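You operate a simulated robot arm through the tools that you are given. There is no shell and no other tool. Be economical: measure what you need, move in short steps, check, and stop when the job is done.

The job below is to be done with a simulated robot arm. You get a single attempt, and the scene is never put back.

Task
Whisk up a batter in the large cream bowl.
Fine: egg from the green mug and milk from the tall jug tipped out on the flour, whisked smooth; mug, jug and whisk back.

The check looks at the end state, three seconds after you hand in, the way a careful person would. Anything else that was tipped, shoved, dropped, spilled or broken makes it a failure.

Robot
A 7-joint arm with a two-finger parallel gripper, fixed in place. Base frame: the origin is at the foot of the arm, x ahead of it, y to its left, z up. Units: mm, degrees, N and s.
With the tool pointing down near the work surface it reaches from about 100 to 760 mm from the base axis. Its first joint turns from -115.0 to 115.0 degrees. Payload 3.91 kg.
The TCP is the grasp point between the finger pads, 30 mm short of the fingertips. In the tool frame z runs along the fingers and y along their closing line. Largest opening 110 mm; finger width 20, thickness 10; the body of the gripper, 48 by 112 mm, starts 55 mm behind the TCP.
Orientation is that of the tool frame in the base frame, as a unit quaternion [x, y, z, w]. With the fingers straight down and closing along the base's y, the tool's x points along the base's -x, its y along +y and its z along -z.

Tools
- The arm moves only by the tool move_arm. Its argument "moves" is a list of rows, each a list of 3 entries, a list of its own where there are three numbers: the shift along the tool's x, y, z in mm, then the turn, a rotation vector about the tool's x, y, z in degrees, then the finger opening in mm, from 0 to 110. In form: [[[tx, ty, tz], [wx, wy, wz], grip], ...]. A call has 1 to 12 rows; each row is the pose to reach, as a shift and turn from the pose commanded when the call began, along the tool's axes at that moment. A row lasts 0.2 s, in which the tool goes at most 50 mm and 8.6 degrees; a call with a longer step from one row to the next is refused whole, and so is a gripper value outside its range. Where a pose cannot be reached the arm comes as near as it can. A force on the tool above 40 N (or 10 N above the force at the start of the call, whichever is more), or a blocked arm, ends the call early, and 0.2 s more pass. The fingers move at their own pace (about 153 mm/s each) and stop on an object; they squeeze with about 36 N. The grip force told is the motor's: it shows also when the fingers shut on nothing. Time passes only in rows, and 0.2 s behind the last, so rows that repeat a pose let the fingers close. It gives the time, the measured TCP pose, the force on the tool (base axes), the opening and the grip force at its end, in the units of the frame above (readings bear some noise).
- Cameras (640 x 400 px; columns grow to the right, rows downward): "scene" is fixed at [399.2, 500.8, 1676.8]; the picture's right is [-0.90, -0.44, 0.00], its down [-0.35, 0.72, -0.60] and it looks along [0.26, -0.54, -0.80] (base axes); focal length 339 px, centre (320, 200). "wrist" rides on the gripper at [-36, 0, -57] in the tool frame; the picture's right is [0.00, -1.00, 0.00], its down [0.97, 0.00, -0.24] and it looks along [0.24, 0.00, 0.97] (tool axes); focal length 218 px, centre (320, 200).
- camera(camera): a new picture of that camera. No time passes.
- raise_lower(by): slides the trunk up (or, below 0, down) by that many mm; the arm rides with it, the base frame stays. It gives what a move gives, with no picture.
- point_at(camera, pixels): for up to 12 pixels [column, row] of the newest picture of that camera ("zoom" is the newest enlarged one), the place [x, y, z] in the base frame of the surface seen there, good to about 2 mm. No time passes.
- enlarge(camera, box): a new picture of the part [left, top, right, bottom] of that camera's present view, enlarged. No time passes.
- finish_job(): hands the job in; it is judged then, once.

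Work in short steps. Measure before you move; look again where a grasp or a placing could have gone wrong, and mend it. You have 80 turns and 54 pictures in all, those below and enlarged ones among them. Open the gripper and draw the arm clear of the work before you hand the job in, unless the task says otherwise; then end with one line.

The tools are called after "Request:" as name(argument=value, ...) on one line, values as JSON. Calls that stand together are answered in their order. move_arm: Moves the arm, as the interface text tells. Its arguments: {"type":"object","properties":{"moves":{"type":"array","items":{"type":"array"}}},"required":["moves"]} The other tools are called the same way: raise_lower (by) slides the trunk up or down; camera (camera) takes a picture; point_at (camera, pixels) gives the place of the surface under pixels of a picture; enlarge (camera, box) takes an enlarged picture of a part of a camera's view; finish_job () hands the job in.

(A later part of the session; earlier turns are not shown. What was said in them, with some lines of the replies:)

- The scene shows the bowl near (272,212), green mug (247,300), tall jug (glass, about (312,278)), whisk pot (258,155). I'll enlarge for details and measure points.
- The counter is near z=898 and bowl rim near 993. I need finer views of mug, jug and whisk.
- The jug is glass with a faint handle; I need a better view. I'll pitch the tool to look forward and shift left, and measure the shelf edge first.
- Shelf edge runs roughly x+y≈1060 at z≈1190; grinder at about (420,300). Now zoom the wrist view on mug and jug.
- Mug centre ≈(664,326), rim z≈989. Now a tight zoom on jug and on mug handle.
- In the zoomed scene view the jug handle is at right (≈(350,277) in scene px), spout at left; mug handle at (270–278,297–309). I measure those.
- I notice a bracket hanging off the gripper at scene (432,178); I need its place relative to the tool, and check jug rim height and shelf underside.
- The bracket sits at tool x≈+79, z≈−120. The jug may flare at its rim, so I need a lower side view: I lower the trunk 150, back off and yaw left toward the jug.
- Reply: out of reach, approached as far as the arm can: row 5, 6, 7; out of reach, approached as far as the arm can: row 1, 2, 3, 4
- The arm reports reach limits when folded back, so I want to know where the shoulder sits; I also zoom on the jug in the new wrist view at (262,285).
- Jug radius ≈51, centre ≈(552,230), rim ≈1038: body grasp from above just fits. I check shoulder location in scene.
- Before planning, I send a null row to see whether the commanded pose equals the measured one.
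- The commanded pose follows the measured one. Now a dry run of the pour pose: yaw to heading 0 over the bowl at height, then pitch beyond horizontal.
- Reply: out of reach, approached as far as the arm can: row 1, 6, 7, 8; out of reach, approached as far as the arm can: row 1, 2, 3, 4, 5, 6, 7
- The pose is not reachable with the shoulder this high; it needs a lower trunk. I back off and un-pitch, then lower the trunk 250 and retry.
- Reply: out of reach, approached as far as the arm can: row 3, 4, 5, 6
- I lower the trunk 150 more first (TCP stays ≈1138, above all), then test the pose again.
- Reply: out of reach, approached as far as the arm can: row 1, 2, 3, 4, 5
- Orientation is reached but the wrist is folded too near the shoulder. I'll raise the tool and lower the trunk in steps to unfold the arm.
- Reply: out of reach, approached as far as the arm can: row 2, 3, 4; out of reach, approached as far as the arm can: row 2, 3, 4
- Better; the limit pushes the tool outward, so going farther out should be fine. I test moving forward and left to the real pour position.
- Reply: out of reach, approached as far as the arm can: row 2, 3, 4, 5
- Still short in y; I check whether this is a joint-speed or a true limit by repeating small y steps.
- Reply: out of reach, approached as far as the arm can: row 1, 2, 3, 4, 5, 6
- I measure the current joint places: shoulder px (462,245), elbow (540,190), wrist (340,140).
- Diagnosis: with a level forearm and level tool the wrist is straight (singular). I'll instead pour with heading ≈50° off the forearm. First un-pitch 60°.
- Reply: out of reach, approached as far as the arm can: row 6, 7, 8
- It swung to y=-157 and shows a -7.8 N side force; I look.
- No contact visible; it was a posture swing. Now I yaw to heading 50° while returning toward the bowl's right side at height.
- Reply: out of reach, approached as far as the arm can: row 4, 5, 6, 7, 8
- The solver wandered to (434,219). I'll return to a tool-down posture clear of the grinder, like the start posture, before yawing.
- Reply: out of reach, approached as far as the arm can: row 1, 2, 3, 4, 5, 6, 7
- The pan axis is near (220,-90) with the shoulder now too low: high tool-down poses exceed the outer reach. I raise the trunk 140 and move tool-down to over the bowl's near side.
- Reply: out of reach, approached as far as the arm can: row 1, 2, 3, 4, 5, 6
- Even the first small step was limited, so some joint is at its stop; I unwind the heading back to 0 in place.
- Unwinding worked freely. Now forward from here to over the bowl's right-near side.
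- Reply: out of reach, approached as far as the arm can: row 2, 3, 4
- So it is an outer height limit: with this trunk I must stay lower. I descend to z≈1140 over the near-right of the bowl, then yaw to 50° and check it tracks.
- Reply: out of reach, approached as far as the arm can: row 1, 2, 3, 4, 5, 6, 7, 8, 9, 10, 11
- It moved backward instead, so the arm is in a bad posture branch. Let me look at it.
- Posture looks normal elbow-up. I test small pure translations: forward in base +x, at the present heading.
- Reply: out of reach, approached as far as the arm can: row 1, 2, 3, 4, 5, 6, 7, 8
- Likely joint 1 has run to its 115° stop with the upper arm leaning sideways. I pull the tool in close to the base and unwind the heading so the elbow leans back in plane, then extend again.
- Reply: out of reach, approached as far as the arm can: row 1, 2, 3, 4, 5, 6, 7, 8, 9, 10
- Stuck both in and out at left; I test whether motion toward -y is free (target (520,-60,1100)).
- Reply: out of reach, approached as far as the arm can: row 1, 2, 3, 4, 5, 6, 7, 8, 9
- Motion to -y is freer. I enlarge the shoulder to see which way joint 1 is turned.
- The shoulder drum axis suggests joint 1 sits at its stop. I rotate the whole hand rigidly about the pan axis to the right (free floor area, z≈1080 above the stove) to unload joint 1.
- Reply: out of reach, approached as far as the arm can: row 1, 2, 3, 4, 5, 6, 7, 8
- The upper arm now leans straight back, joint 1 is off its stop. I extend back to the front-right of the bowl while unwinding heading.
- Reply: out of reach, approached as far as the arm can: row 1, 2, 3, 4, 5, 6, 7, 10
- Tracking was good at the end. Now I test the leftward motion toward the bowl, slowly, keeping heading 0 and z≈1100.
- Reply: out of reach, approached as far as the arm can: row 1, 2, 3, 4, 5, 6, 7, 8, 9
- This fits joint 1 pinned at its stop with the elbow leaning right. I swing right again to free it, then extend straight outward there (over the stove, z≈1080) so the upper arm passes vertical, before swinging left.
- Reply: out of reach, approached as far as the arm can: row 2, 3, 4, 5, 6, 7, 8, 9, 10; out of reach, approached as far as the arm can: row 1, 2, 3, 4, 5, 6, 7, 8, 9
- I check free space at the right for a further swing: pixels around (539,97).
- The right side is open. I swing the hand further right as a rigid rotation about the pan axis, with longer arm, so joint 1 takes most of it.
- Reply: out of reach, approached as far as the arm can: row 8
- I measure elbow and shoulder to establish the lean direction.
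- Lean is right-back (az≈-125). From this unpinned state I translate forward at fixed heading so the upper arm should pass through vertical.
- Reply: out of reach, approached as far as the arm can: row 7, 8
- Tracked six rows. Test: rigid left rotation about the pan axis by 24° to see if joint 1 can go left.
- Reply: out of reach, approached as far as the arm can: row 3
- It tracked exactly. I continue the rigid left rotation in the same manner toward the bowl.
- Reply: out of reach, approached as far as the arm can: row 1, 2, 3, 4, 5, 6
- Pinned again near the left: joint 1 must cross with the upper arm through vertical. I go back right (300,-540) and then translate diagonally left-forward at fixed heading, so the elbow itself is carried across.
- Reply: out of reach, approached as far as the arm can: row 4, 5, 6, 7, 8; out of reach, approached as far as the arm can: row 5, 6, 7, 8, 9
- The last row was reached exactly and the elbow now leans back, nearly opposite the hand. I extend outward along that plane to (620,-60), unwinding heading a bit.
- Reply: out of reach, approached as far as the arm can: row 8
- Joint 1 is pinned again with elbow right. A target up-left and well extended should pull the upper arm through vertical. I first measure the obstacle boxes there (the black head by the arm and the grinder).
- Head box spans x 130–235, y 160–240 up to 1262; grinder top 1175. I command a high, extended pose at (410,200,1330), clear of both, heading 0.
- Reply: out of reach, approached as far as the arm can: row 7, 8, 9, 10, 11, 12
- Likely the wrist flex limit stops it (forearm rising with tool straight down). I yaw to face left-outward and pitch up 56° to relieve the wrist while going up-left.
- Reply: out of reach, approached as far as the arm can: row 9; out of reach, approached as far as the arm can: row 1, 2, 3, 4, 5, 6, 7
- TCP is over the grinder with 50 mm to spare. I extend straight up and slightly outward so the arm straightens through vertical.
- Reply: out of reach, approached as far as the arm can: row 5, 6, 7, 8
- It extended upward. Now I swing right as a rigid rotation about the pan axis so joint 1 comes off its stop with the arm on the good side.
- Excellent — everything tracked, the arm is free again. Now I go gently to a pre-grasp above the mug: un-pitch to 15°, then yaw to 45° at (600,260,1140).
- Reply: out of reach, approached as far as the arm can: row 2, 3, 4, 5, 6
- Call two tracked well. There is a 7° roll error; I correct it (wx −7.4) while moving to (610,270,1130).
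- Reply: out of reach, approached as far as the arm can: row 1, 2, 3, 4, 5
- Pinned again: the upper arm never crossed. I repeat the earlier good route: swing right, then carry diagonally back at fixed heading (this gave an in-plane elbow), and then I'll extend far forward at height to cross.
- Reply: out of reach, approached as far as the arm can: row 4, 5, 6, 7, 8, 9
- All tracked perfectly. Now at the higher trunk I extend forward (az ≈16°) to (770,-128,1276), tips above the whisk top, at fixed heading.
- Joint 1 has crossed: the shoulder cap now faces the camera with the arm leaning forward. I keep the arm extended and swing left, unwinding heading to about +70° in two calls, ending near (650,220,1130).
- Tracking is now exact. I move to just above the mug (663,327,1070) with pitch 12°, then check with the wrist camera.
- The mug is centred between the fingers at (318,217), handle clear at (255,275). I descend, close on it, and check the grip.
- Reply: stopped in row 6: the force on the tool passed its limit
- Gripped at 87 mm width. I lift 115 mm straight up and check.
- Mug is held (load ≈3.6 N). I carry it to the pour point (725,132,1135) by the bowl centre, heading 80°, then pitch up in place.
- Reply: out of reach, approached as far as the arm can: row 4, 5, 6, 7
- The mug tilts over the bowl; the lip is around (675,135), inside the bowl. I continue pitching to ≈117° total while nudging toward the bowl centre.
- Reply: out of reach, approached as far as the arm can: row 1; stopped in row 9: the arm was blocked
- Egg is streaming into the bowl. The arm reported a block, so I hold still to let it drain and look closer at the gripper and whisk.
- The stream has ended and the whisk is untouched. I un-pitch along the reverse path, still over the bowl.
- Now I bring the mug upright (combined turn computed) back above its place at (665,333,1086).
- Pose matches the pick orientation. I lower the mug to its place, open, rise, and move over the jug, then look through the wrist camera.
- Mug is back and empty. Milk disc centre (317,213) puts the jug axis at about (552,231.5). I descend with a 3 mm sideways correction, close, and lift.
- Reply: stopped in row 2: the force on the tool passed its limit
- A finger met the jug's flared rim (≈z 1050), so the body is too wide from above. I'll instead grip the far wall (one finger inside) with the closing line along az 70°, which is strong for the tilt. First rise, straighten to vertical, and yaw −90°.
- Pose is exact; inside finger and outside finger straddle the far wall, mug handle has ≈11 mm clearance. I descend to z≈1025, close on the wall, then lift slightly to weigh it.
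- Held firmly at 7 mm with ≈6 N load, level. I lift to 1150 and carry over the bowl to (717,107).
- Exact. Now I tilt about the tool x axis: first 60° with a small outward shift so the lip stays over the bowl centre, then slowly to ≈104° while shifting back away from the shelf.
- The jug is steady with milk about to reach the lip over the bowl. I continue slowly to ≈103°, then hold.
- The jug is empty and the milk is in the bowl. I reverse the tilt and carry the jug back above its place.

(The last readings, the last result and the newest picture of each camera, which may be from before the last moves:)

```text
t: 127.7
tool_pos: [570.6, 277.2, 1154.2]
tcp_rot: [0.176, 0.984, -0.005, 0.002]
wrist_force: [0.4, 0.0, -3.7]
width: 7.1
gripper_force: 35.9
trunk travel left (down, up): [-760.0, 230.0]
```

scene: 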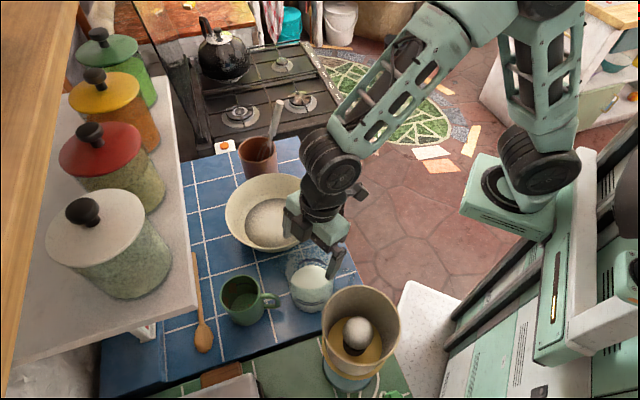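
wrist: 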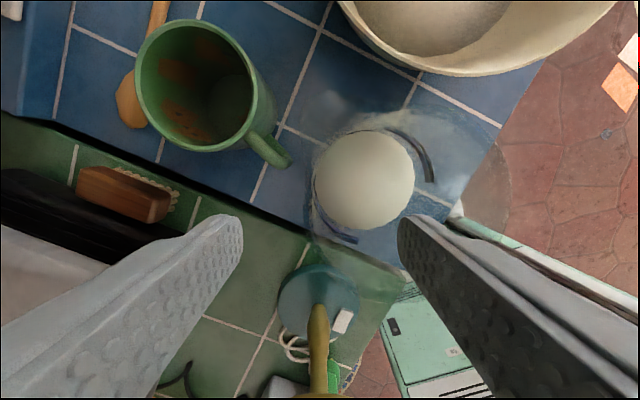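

I lower the jug to its spot, release, rise, and travel over the whisk with heading 39°, then check with the wrist camera.

Request:
move_arm(moves=[[[0, 3.5, 30], [0, 0, 0], 0], [[0, 3.5, 60], [0, 0, 0], 0], [[0, 3.5, 90], [0, 0, 0], 0], [[0, 3.5, 112], [0, 0, 0], 0], [[0, 3.5, 122], [0, 0, 0], 0], [[0, 3.5, 126], [0, 0, 0], 0], [[0, 3.5, 126], [0, 0, 0], 0], [[0, 3.5, 126], [0, 0, 0], 60], [[0, 3.5, 126], [0, 0, 0], 60], [[0, 3.5, 126], [0, 0, 0], 60]])

Request:
move_arm(moves=[[[0, 0, -30], [0, 0, 0], 60], [[0, 0, -70], [0, 0, 0], 60], [[0, 0, -110], [0, 0, 0], 60], [[0, 0, -150], [0, 0, 0], 60], [[0, 0, -196], [0, 0, 0], 60]])

Request:
move_arm(moves=[[[-30, -24, 0], [0, 0, -5.4], 50], [[-60, -47, 0], [0, 0, -10.7], 50], [[-89, -71, 0], [0, 0, -16.1], 50], [[-119, -95, 0], [0, 0, -21.5], 50], [[-149, -119, 0], [0, 0, -26.8], 50], [[-179, -142, 0], [0, 0, -32.2], 50], [[-209, -166, 0], [0, 0, -37.5], 50], [[-239, -190, 0], [0, 0, -42.9], 50], [[-268, -214, 0], [0, 0, -48.3], 50], [[-298, -237, 0], [0, 0, -53.6], 50], [[-328, -261, 0], [0, 0, -59], 50]])

Request:
camera(camera="wrist")

Request:
camera(camera="scene")

```text
t: 129.9
tool_pos: [573.6, 280.1, 1028.5]
tcp_rot: [0.174, 0.985, -0.006, 0.002]
wrist_force: [-0.1, -0.4, 0.2]
width: 60.1
gripper_force: 0.1
trunk travel left (down, up): [-760.0, 230.0]
```

```text
t: 131.1
tool_pos: [572.8, 284.1, 1222.5]
tcp_rot: [0.175, 0.985, -0.006, 0.001]
wrist_force: [0.0, -0.2, -1.4]
width: 59.8
gripper_force: 0.1
trunk travel left (down, up): [-760.0, 230.0]
```

```text
t: 133.5
tool_pos: [790.9, -74.8, 1229.3]
tcp_rot: [-0.334, 0.943, -0.006, -0.001]
wrist_force: [-0.7, 1.0, 0.1]
width: 50.0
gripper_force: 0.1
trunk travel left (down, up): [-760.0, 230.0]
```

```text
4 pictures are left
```

wrist: 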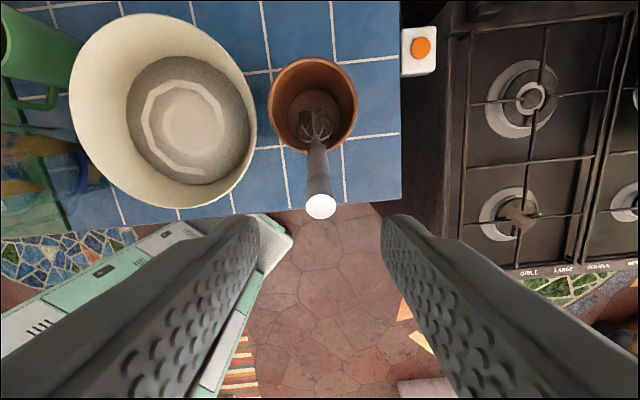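

```text
3 pictures are left
```

scene: 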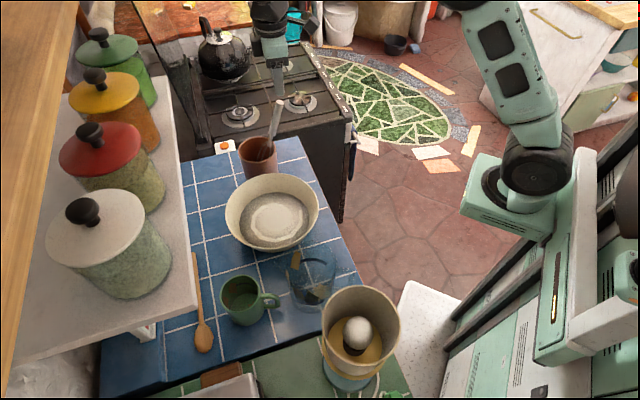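

Jug is back and upright. The whisk cap is right below the TCP and leans ≈17° along heading. I pitch 17° onto its axis, slide down it, grip, and draw it out along its axis.

Request:
move_arm(moves=[[[7, 0, 0], [0, -6, 0], 50], [[15, 0, 0], [0, -12, 0], 50], [[22, 0, 0], [0, -17, 0], 50]])

Request:
move_arm(moves=[[[0, 0, 27], [0, 0, 0], 50], [[0, 0, 54], [0, 0, 0], 50], [[0, 0, 82], [0, 0, 0], 50], [[0, 0, 109], [0, 0, 0], 50], [[0, 0, 109], [0, 0, 0], 5], [[0, 0, 109], [0, 0, 0], 5], [[0, 0, 109], [0, 0, 0], 5]])

Request:
move_arm(moves=[[[0, 0, -15], [0, 0, 0], 5], [[0, 0, -40], [0, 0, 0], 5], [[0, 0, -70], [0, 0, 0], 5], [[0, 0, -100], [0, 0, 0], 5], [[0, 0, -130], [0, 0, 0], 5]])

Request:
enlarge(camera="scene", box=[180, 50, 400, 260])

```text
t: 134.3
tool_pos: [775.3, -87.5, 1230.9]
tcp_rot: [-0.331, 0.933, 0.043, 0.138]
wrist_force: [-1.0, -0.7, -1.0]
width: 50.1
gripper_force: 0.1
trunk travel left (down, up): [-760.0, 230.0]
```

```text
t: 135.9
tool_pos: [799.3, -72.7, 1124.5]
tcp_rot: [-0.33, 0.933, 0.043, 0.138]
wrist_force: [0.5, 1.9, -1.2]
width: 18.3
gripper_force: 36.0
trunk travel left (down, up): [-760.0, 230.0]
```

```text
t: 137.1
tool_pos: [768.8, -94.6, 1250.0]
tcp_rot: [-0.33, 0.933, 0.044, 0.137]
wrist_force: [1.1, -0.7, -0.6]
width: 18.1
gripper_force: 36.2
trunk travel left (down, up): [-760.0, 230.0]
```

```text
1.90 times, centred on (290, 155) of scene
```

zoom: 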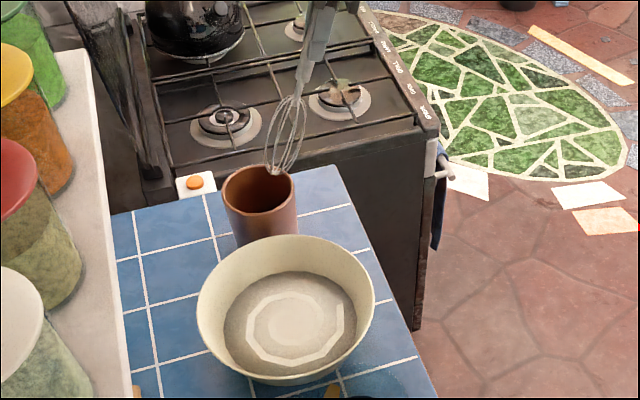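

The whisk is out, tip near the pot rim. I raise it 30 more along its axis and measure the tip and batter surface from the last zoom.

Request:
point_at(camera="zoom", pixels=[[280, 166], [287, 160], [278, 150], [300, 120], [312, 60], [292, 318], [292, 285], [340, 320], [250, 320], [290, 360], [258, 200], [225, 195]])

Request:
move_arm(moves=[[[0, 0, -15], [0, 0, 0], 5], [[0, 0, -30], [0, 0, 0], 5]])

```text
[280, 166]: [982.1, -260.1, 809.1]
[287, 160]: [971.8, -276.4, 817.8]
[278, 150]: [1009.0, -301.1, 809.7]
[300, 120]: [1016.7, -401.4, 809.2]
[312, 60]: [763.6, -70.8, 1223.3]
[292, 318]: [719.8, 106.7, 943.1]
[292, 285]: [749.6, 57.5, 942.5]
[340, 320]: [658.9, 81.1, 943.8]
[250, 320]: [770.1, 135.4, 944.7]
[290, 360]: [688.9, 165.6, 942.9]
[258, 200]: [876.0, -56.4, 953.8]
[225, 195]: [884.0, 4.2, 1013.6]
```

```text
t: 137.7
tool_pos: [760.4, -97.6, 1278.1]
tcp_rot: [-0.331, 0.933, 0.044, 0.138]
wrist_force: [-0.4, -0.3, -0.8]
width: 18.1
gripper_force: 36.3
trunk travel left (down, up): [-760.0, 230.0]
```

Whisk length below TCP ≈226 mm; batter surface z≈943 with centre (717,111). I straighten, carry over the bowl, lower the tip to ≈z 918, and begin stirring in circles of 25 mm.

Request:
move_arm(moves=[[[-14, 31, 9], [0, 2.8, 0], 5], [[-29, 63, 18], [0, 5.5, 0], 5], [[-43, 94, 27], [0, 8.3, 0], 5], [[-57, 126, 37], [0, 11, 0], 5], [[-72, 157, 46], [0, 13.8, 0], 5], [[-86, 189, 55], [0, 16.6, 0], 5], [[-86, 189, 55], [0, 16.6, 0], 5]])

Request:
move_arm(moves=[[[0, 0, 25], [0, 0, 0], 5], [[0, 0, 50], [0, 0, 0], 5], [[0, 0, 75], [0, 0, 0], 5], [[0, 0, 90], [0, 0, 0], 5], [[0, 0, 105], [0, 0, 0], 5]])

Request:
move_arm(moves=[[[15, 0, 0], [0, 0, 0], 5], [[8, 13, 0], [0, 0, 0], 5], [[-8, 13, 0], [0, 0, 0], 5], [[-15, 0, 0], [0, 0, 0], 5], [[-8, -13, 0], [0, 0, 0], 5], [[8, -13, 0], [0, 0, 0], 5], [[15, 0, 0], [0, 0, 0], 5], [[0, 0, 0], [0, 0, 0], 5]])

Request:
enlarge(camera="scene", box=[180, 100, 380, 280])

```text
t: 139.3
tool_pos: [722.0, 111.6, 1247.0]
tcp_rot: [-0.334, 0.943, -0.005, 0.002]
wrist_force: [-0.1, 0.7, -0.7]
width: 17.9
gripper_force: 35.4
trunk travel left (down, up): [-760.0, 230.0]
```

```text
t: 140.5
tool_pos: [720.9, 107.0, 1144.0]
tcp_rot: [-0.334, 0.943, -0.006, 0.002]
wrist_force: [0.0, 0.5, -1.6]
width: 18.2
gripper_force: 35.9
trunk travel left (down, up): [-760.0, 230.0]
```

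```text
t: 142.3
tool_pos: [718.6, 108.8, 1141.7]
tcp_rot: [-0.333, 0.943, -0.005, 0.002]
wrist_force: [0.7, -0.6, 0.4]
width: 18.1
gripper_force: 36.1
trunk travel left (down, up): [-760.0, 230.0]
```

```text
2.22 times, centred on (280, 190) of scene
```

zoom: 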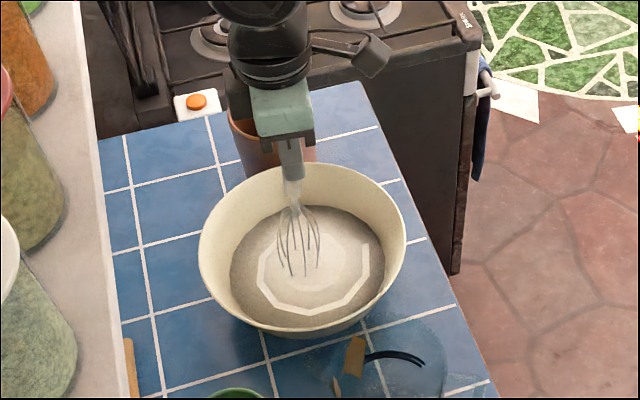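

The whisk is in the batter with no unusual force. I whisk vigorously: six rounds of circles of 22 mm radius.

Request:
move_arm(moves=[[[22, 0, 2], [0, 0, 0], 5], [[11, 19, 2], [0, 0, 0], 5], [[-11, 19, 2], [0, 0, 0], 5], [[-22, 0, 2], [0, 0, 0], 5], [[-11, -19, 2], [0, 0, 0], 5], [[11, -19, 2], [0, 0, 0], 5], [[22, 0, 2], [0, 0, 0], 5], [[11, 19, 2], [0, 0, 0], 5], [[-11, 19, 2], [0, 0, 0], 5], [[-22, 0, 2], [0, 0, 0], 5], [[-11, -19, 2], [0, 0, 0], 5], [[0, 0, 0], [0, 0, 0], 5]])

Request:
move_arm(moves=[[[22, 0, 2], [0, 0, 0], 5], [[11, 19, 2], [0, 0, 0], 5], [[-11, 19, 2], [0, 0, 0], 5], [[-22, 0, 2], [0, 0, 0], 5], [[-11, -19, 2], [0, 0, 0], 5], [[11, -19, 2], [0, 0, 0], 5], [[22, 0, 2], [0, 0, 0], 5], [[11, 19, 2], [0, 0, 0], 5], [[-11, 19, 2], [0, 0, 0], 5], [[-22, 0, 2], [0, 0, 0], 5], [[-11, -19, 2], [0, 0, 0], 5], [[0, 0, 0], [0, 0, 0], 5]])

Request:
move_arm(moves=[[[22, 0, 2], [0, 0, 0], 5], [[11, 19, 2], [0, 0, 0], 5], [[-11, 19, 2], [0, 0, 0], 5], [[-22, 0, 2], [0, 0, 0], 5], [[-11, -19, 2], [0, 0, 0], 5], [[11, -19, 2], [0, 0, 0], 5], [[22, 0, 2], [0, 0, 0], 5], [[11, 19, 2], [0, 0, 0], 5], [[-11, 19, 2], [0, 0, 0], 5], [[-22, 0, 2], [0, 0, 0], 5], [[-11, -19, 2], [0, 0, 0], 5], [[0, 0, 0], [0, 0, 0], 5]])

Request:
move_arm(moves=[[[22, 0, 2], [0, 0, 0], 5], [[11, 19, 2], [0, 0, 0], 5], [[-11, 19, 2], [0, 0, 0], 5], [[-22, 0, 2], [0, 0, 0], 5], [[-11, -19, 2], [0, 0, 0], 5], [[11, -19, 2], [0, 0, 0], 5], [[22, 0, 2], [0, 0, 0], 5], [[11, 19, 2], [0, 0, 0], 5], [[-11, 19, 2], [0, 0, 0], 5], [[-22, 0, 2], [0, 0, 0], 5], [[-11, -19, 2], [0, 0, 0], 5], [[0, 0, 0], [0, 0, 0], 5]])

Request:
move_arm(moves=[[[26, 0, 2], [0, 0, 0], 5], [[13, 22, 2], [0, 0, 0], 5], [[-13, 22, 2], [0, 0, 0], 5], [[-26, 0, 2], [0, 0, 0], 5], [[-13, -22, 2], [0, 0, 0], 5], [[13, -22, 2], [0, 0, 0], 5], [[26, 0, 2], [0, 0, 0], 5], [[13, 22, 2], [0, 0, 0], 5], [[-13, 22, 2], [0, 0, 0], 5], [[-26, 0, 2], [0, 0, 0], 5], [[-13, -22, 2], [0, 0, 0], 5], [[0, 0, 0], [0, 0, 0], 5]])

Request:
move_arm(moves=[[[26, 0, 2], [0, 0, 0], 5], [[13, 22, 2], [0, 0, 0], 5], [[-13, 22, 2], [0, 0, 0], 5], [[-26, 0, 2], [0, 0, 0], 5], [[-13, -22, 2], [0, 0, 0], 5], [[13, -22, 2], [0, 0, 0], 5], [[26, 0, 2], [0, 0, 0], 5], [[13, 22, 2], [0, 0, 0], 5], [[-13, 22, 2], [0, 0, 0], 5], [[-26, 0, 2], [0, 0, 0], 5], [[-13, -22, 2], [0, 0, 0], 5], [[0, 0, 0], [0, 0, 0], 5]])

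```text
t: 144.9
tool_pos: [722.0, 110.4, 1141.7]
tcp_rot: [-0.333, 0.943, -0.005, 0.001]
wrist_force: [0.4, -0.3, -1.2]
width: 18.5
gripper_force: 35.7
trunk travel left (down, up): [-760.0, 230.0]
```

```text
t: 147.5
tool_pos: [724.2, 109.8, 1143.0]
tcp_rot: [-0.333, 0.943, -0.005, 0.002]
wrist_force: [-0.4, 0.0, -0.6]
width: 18.3
gripper_force: 36.4
trunk travel left (down, up): [-760.0, 230.0]
```

```text
t: 150.1
tool_pos: [722.0, 111.2, 1143.3]
tcp_rot: [-0.333, 0.943, -0.005, 0.002]
wrist_force: [-0.2, -0.1, -0.7]
width: 18.2
gripper_force: 35.8
trunk travel left (down, up): [-760.0, 230.0]
```

```text
t: 152.7
tool_pos: [720.2, 109.3, 1142.1]
tcp_rot: [-0.333, 0.943, -0.005, 0.002]
wrist_force: [0.0, 0.2, -0.2]
width: 18.2
gripper_force: 36.2
trunk travel left (down, up): [-760.0, 230.0]
```

```text
t: 155.3
tool_pos: [719.7, 110.6, 1144.0]
tcp_rot: [-0.332, 0.943, -0.005, 0.002]
wrist_force: [0.0, 0.5, -0.7]
width: 18.4
gripper_force: 36.3
trunk travel left (down, up): [-760.0, 230.0]
```

```text
t: 157.9
tool_pos: [720.8, 110.2, 1144.2]
tcp_rot: [-0.333, 0.943, -0.005, 0.001]
wrist_force: [-0.2, -0.2, -1.2]
width: 18.5
gripper_force: 36.1
trunk travel left (down, up): [-760.0, 230.0]
```

I do five more rounds, then use the last picture to judge the batter.

Request:
move_arm(moves=[[[26, 0, 2], [0, 0, 0], 5], [[13, -22, 2], [0, 0, 0], 5], [[-13, -22, 2], [0, 0, 0], 5], [[-26, 0, 2], [0, 0, 0], 5], [[-13, 22, 2], [0, 0, 0], 5], [[13, 22, 2], [0, 0, 0], 5], [[26, 0, 2], [0, 0, 0], 5], [[13, -22, 2], [0, 0, 0], 5], [[-13, -22, 2], [0, 0, 0], 5], [[-26, 0, 2], [0, 0, 0], 5], [[-13, 22, 2], [0, 0, 0], 5], [[0, 0, 0], [0, 0, 0], 5]])

Request:
move_arm(moves=[[[26, 0, 2], [0, 0, 0], 5], [[13, -22, 2], [0, 0, 0], 5], [[-13, -22, 2], [0, 0, 0], 5], [[-26, 0, 2], [0, 0, 0], 5], [[-13, 22, 2], [0, 0, 0], 5], [[13, 22, 2], [0, 0, 0], 5], [[26, 0, 2], [0, 0, 0], 5], [[13, -22, 2], [0, 0, 0], 5], [[-13, -22, 2], [0, 0, 0], 5], [[-26, 0, 2], [0, 0, 0], 5], [[-13, 22, 2], [0, 0, 0], 5], [[0, 0, 0], [0, 0, 0], 5]])

Request:
move_arm(moves=[[[26, 0, 2], [0, 0, 0], 5], [[13, -22, 2], [0, 0, 0], 5], [[-13, -22, 2], [0, 0, 0], 5], [[-26, 0, 2], [0, 0, 0], 5], [[-13, 22, 2], [0, 0, 0], 5], [[13, 22, 2], [0, 0, 0], 5], [[26, 0, 2], [0, 0, 0], 5], [[13, -22, 2], [0, 0, 0], 5], [[-13, -22, 2], [0, 0, 0], 5], [[-26, 0, 2], [0, 0, 0], 5], [[-13, 22, 2], [0, 0, 0], 5], [[0, 0, 0], [0, 0, 0], 5]])

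Request:
move_arm(moves=[[[22, 0, 2], [0, 0, 0], 5], [[11, 19, 2], [0, 0, 0], 5], [[-11, 19, 2], [0, 0, 0], 5], [[-22, 0, 2], [0, 0, 0], 5], [[-11, -19, 2], [0, 0, 0], 5], [[11, -19, 2], [0, 0, 0], 5], [[22, 0, 2], [0, 0, 0], 5], [[11, 19, 2], [0, 0, 0], 5], [[-11, 19, 2], [0, 0, 0], 5], [[-22, 0, 2], [0, 0, 0], 5], [[-11, -19, 2], [0, 0, 0], 5], [[0, 0, 0], [0, 0, 0], 5]])

Request:
enlarge(camera="scene", box=[190, 100, 390, 320])

```text
t: 160.5
tool_pos: [721.9, 110.6, 1143.3]
tcp_rot: [-0.334, 0.943, -0.005, 0.002]
wrist_force: [-0.4, 0.6, -1.3]
width: 18.2
gripper_force: 36.4
trunk travel left (down, up): [-760.0, 230.0]
```

```text
t: 163.1
tool_pos: [719.5, 109.5, 1144.2]
tcp_rot: [-0.333, 0.943, -0.005, 0.002]
wrist_force: [-0.2, -0.4, -0.1]
width: 18.2
gripper_force: 35.9
trunk travel left (down, up): [-760.0, 230.0]
```

```text
t: 165.7
tool_pos: [720.4, 109.5, 1144.2]
tcp_rot: [-0.334, 0.942, -0.004, 0.002]
wrist_force: [-0.1, 0.7, -0.5]
width: 18.1
gripper_force: 36.2
trunk travel left (down, up): [-760.0, 230.0]
```

```text
t: 168.3
tool_pos: [721.2, 108.4, 1141.7]
tcp_rot: [-0.333, 0.943, -0.005, 0.002]
wrist_force: [0.1, 0.0, -1.0]
width: 18.2
gripper_force: 36.0
trunk travel left (down, up): [-760.0, 230.0]
```

```text
1.82 times, centred on (290, 210) of scene
5 turns are left
```

zoom: 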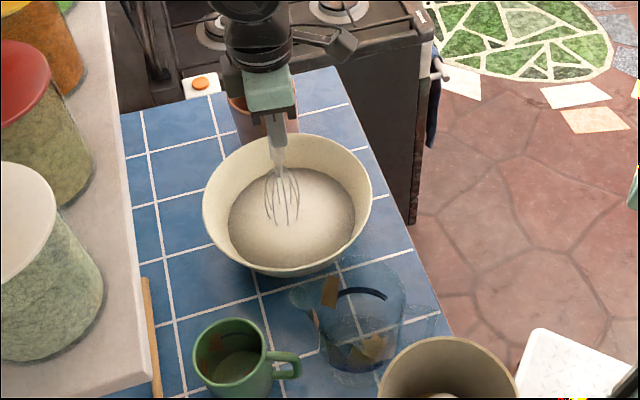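

The batter is smooth, and mug and jug stand in place. I lift the whisk, let it drip, and return it above its pot along the reverse path.

Request:
move_arm(moves=[[[0, 0, -20], [0, 0, 0], 5], [[0, 0, -45], [0, 0, 0], 5], [[0, 0, -75], [0, 0, 0], 5], [[0, 0, -105], [0, 0, 0], 5], [[0, 0, -105], [0, 0, 0], 5], [[0, 0, -105], [0, 0, 0], 5], [[0, 0, -105], [0, 0, 0], 5], [[0, 0, -105], [0, 0, 0], 5], [[0, 0, -105], [0, 0, 0], 5]])

Request:
move_arm(moves=[[[14, -27, -5], [0, -2.4, 0], 5], [[28, -53, -9], [0, -4.7, 0], 5], [[42, -80, -14], [0, -7.1, 0], 5], [[57, -106, -18], [0, -9.5, 0], 5], [[71, -133, -23], [0, -11.9, 0], 5], [[85, -159, -27], [0, -14.2, 0], 5], [[99, -186, -32], [0, -16.6, 0], 5], [[99, -186, -32], [0, -16.6, 0], 5]])

```text
t: 170.3
tool_pos: [721.3, 110.9, 1249.5]
tcp_rot: [-0.333, 0.943, -0.005, 0.002]
wrist_force: [0.6, 0.4, -1.0]
width: 18.4
gripper_force: 35.7
trunk travel left (down, up): [-760.0, 230.0]
```

```text
t: 172.1
tool_pos: [760.0, -98.4, 1281.2]
tcp_rot: [-0.331, 0.932, 0.044, 0.14]
wrist_force: [0.1, 0.4, -0.9]
width: 18.0
gripper_force: 36.1
trunk travel left (down, up): [-760.0, 230.0]
4 turns are left
```

I slide it back down its axis into the pot, release, and withdraw along the axis.

Request:
move_arm(moves=[[[0, -1, 30], [0, 0, 0], 5], [[0.5, -2, 60], [0, 0, 0], 5], [[1, -3, 90], [0, 0, 0], 5], [[1, -4, 120], [0, 0, 0], 5], [[1.4, -4.5, 145], [0, 0, 0], 5], [[1.4, -4.9, 157], [0, 0, 0], 5], [[1.4, -4.9, 162.5], [0, 0, 0], 5], [[1.4, -4.9, 162.5], [0, 0, 0], 5], [[1.4, -4.9, 162.5], [0, 0, 0], 25], [[1.4, -4.9, 162.5], [0, 0, 0], 50], [[1.4, -4.9, 162.5], [0, 0, 0], 50]])

Request:
move_arm(moves=[[[0, 0, -20], [0, 0, 0], 50], [[0, 0, -50], [0, 0, 0], 50], [[0, 0, -85], [0, 0, 0], 50], [[0, 0, -120], [0, 0, 0], 50], [[10, -20, -130], [0, 0, 0], 50]])

Request:
camera(camera="scene")

```text
t: 174.5
tool_pos: [798.2, -74.0, 1128.3]
tcp_rot: [-0.33, 0.933, 0.043, 0.137]
wrist_force: [0.0, -0.6, 0.9]
width: 50.2
gripper_force: 0.1
trunk travel left (down, up): [-760.0, 230.0]
```

```text
t: 175.7
tool_pos: [775.6, -117.7, 1248.0]
tcp_rot: [-0.332, 0.932, 0.043, 0.138]
wrist_force: [-0.4, -0.2, 0.3]
width: 49.9
gripper_force: 0.0
trunk travel left (down, up): [-760.0, 230.0]
```

```text
refused: no pictures are left
3 turns are left
```

The whisk is released and the gripper clear. I back the arm away to the free right side and open fully.

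Request:
move_arm(moves=[[[30, 7, -12], [0, 0, 0], 50], [[60, 14, -22], [0, 0, 0], 50], [[95, 22, -34], [0, 0, 0], 80], [[130, 30, -47], [0, 0, 0], 110], [[165, 39, -60], [0, 0, 0], 110], [[200, 48, -72], [0, 0, 0], 110]])

```text
t: 177.1
tool_pos: [578.1, -212.0, 1259.3]
tcp_rot: [-0.331, 0.933, 0.044, 0.138]
wrist_force: [0.5, -0.1, 0.0]
width: 109.7
gripper_force: 0.1
trunk travel left (down, up): [-760.0, 230.0]
2 turns are left
```

Everything is returned and the arm is clear with the gripper open; I hand in.

Request:
finish_job()

```text
The job is handed in.
```

I poured the egg and milk onto the flour in the cream bowl and whisked it smooth. I put the mug and jug back in their places and lowered the whisk into its pot, but no pictures were left to confirm how it settled.
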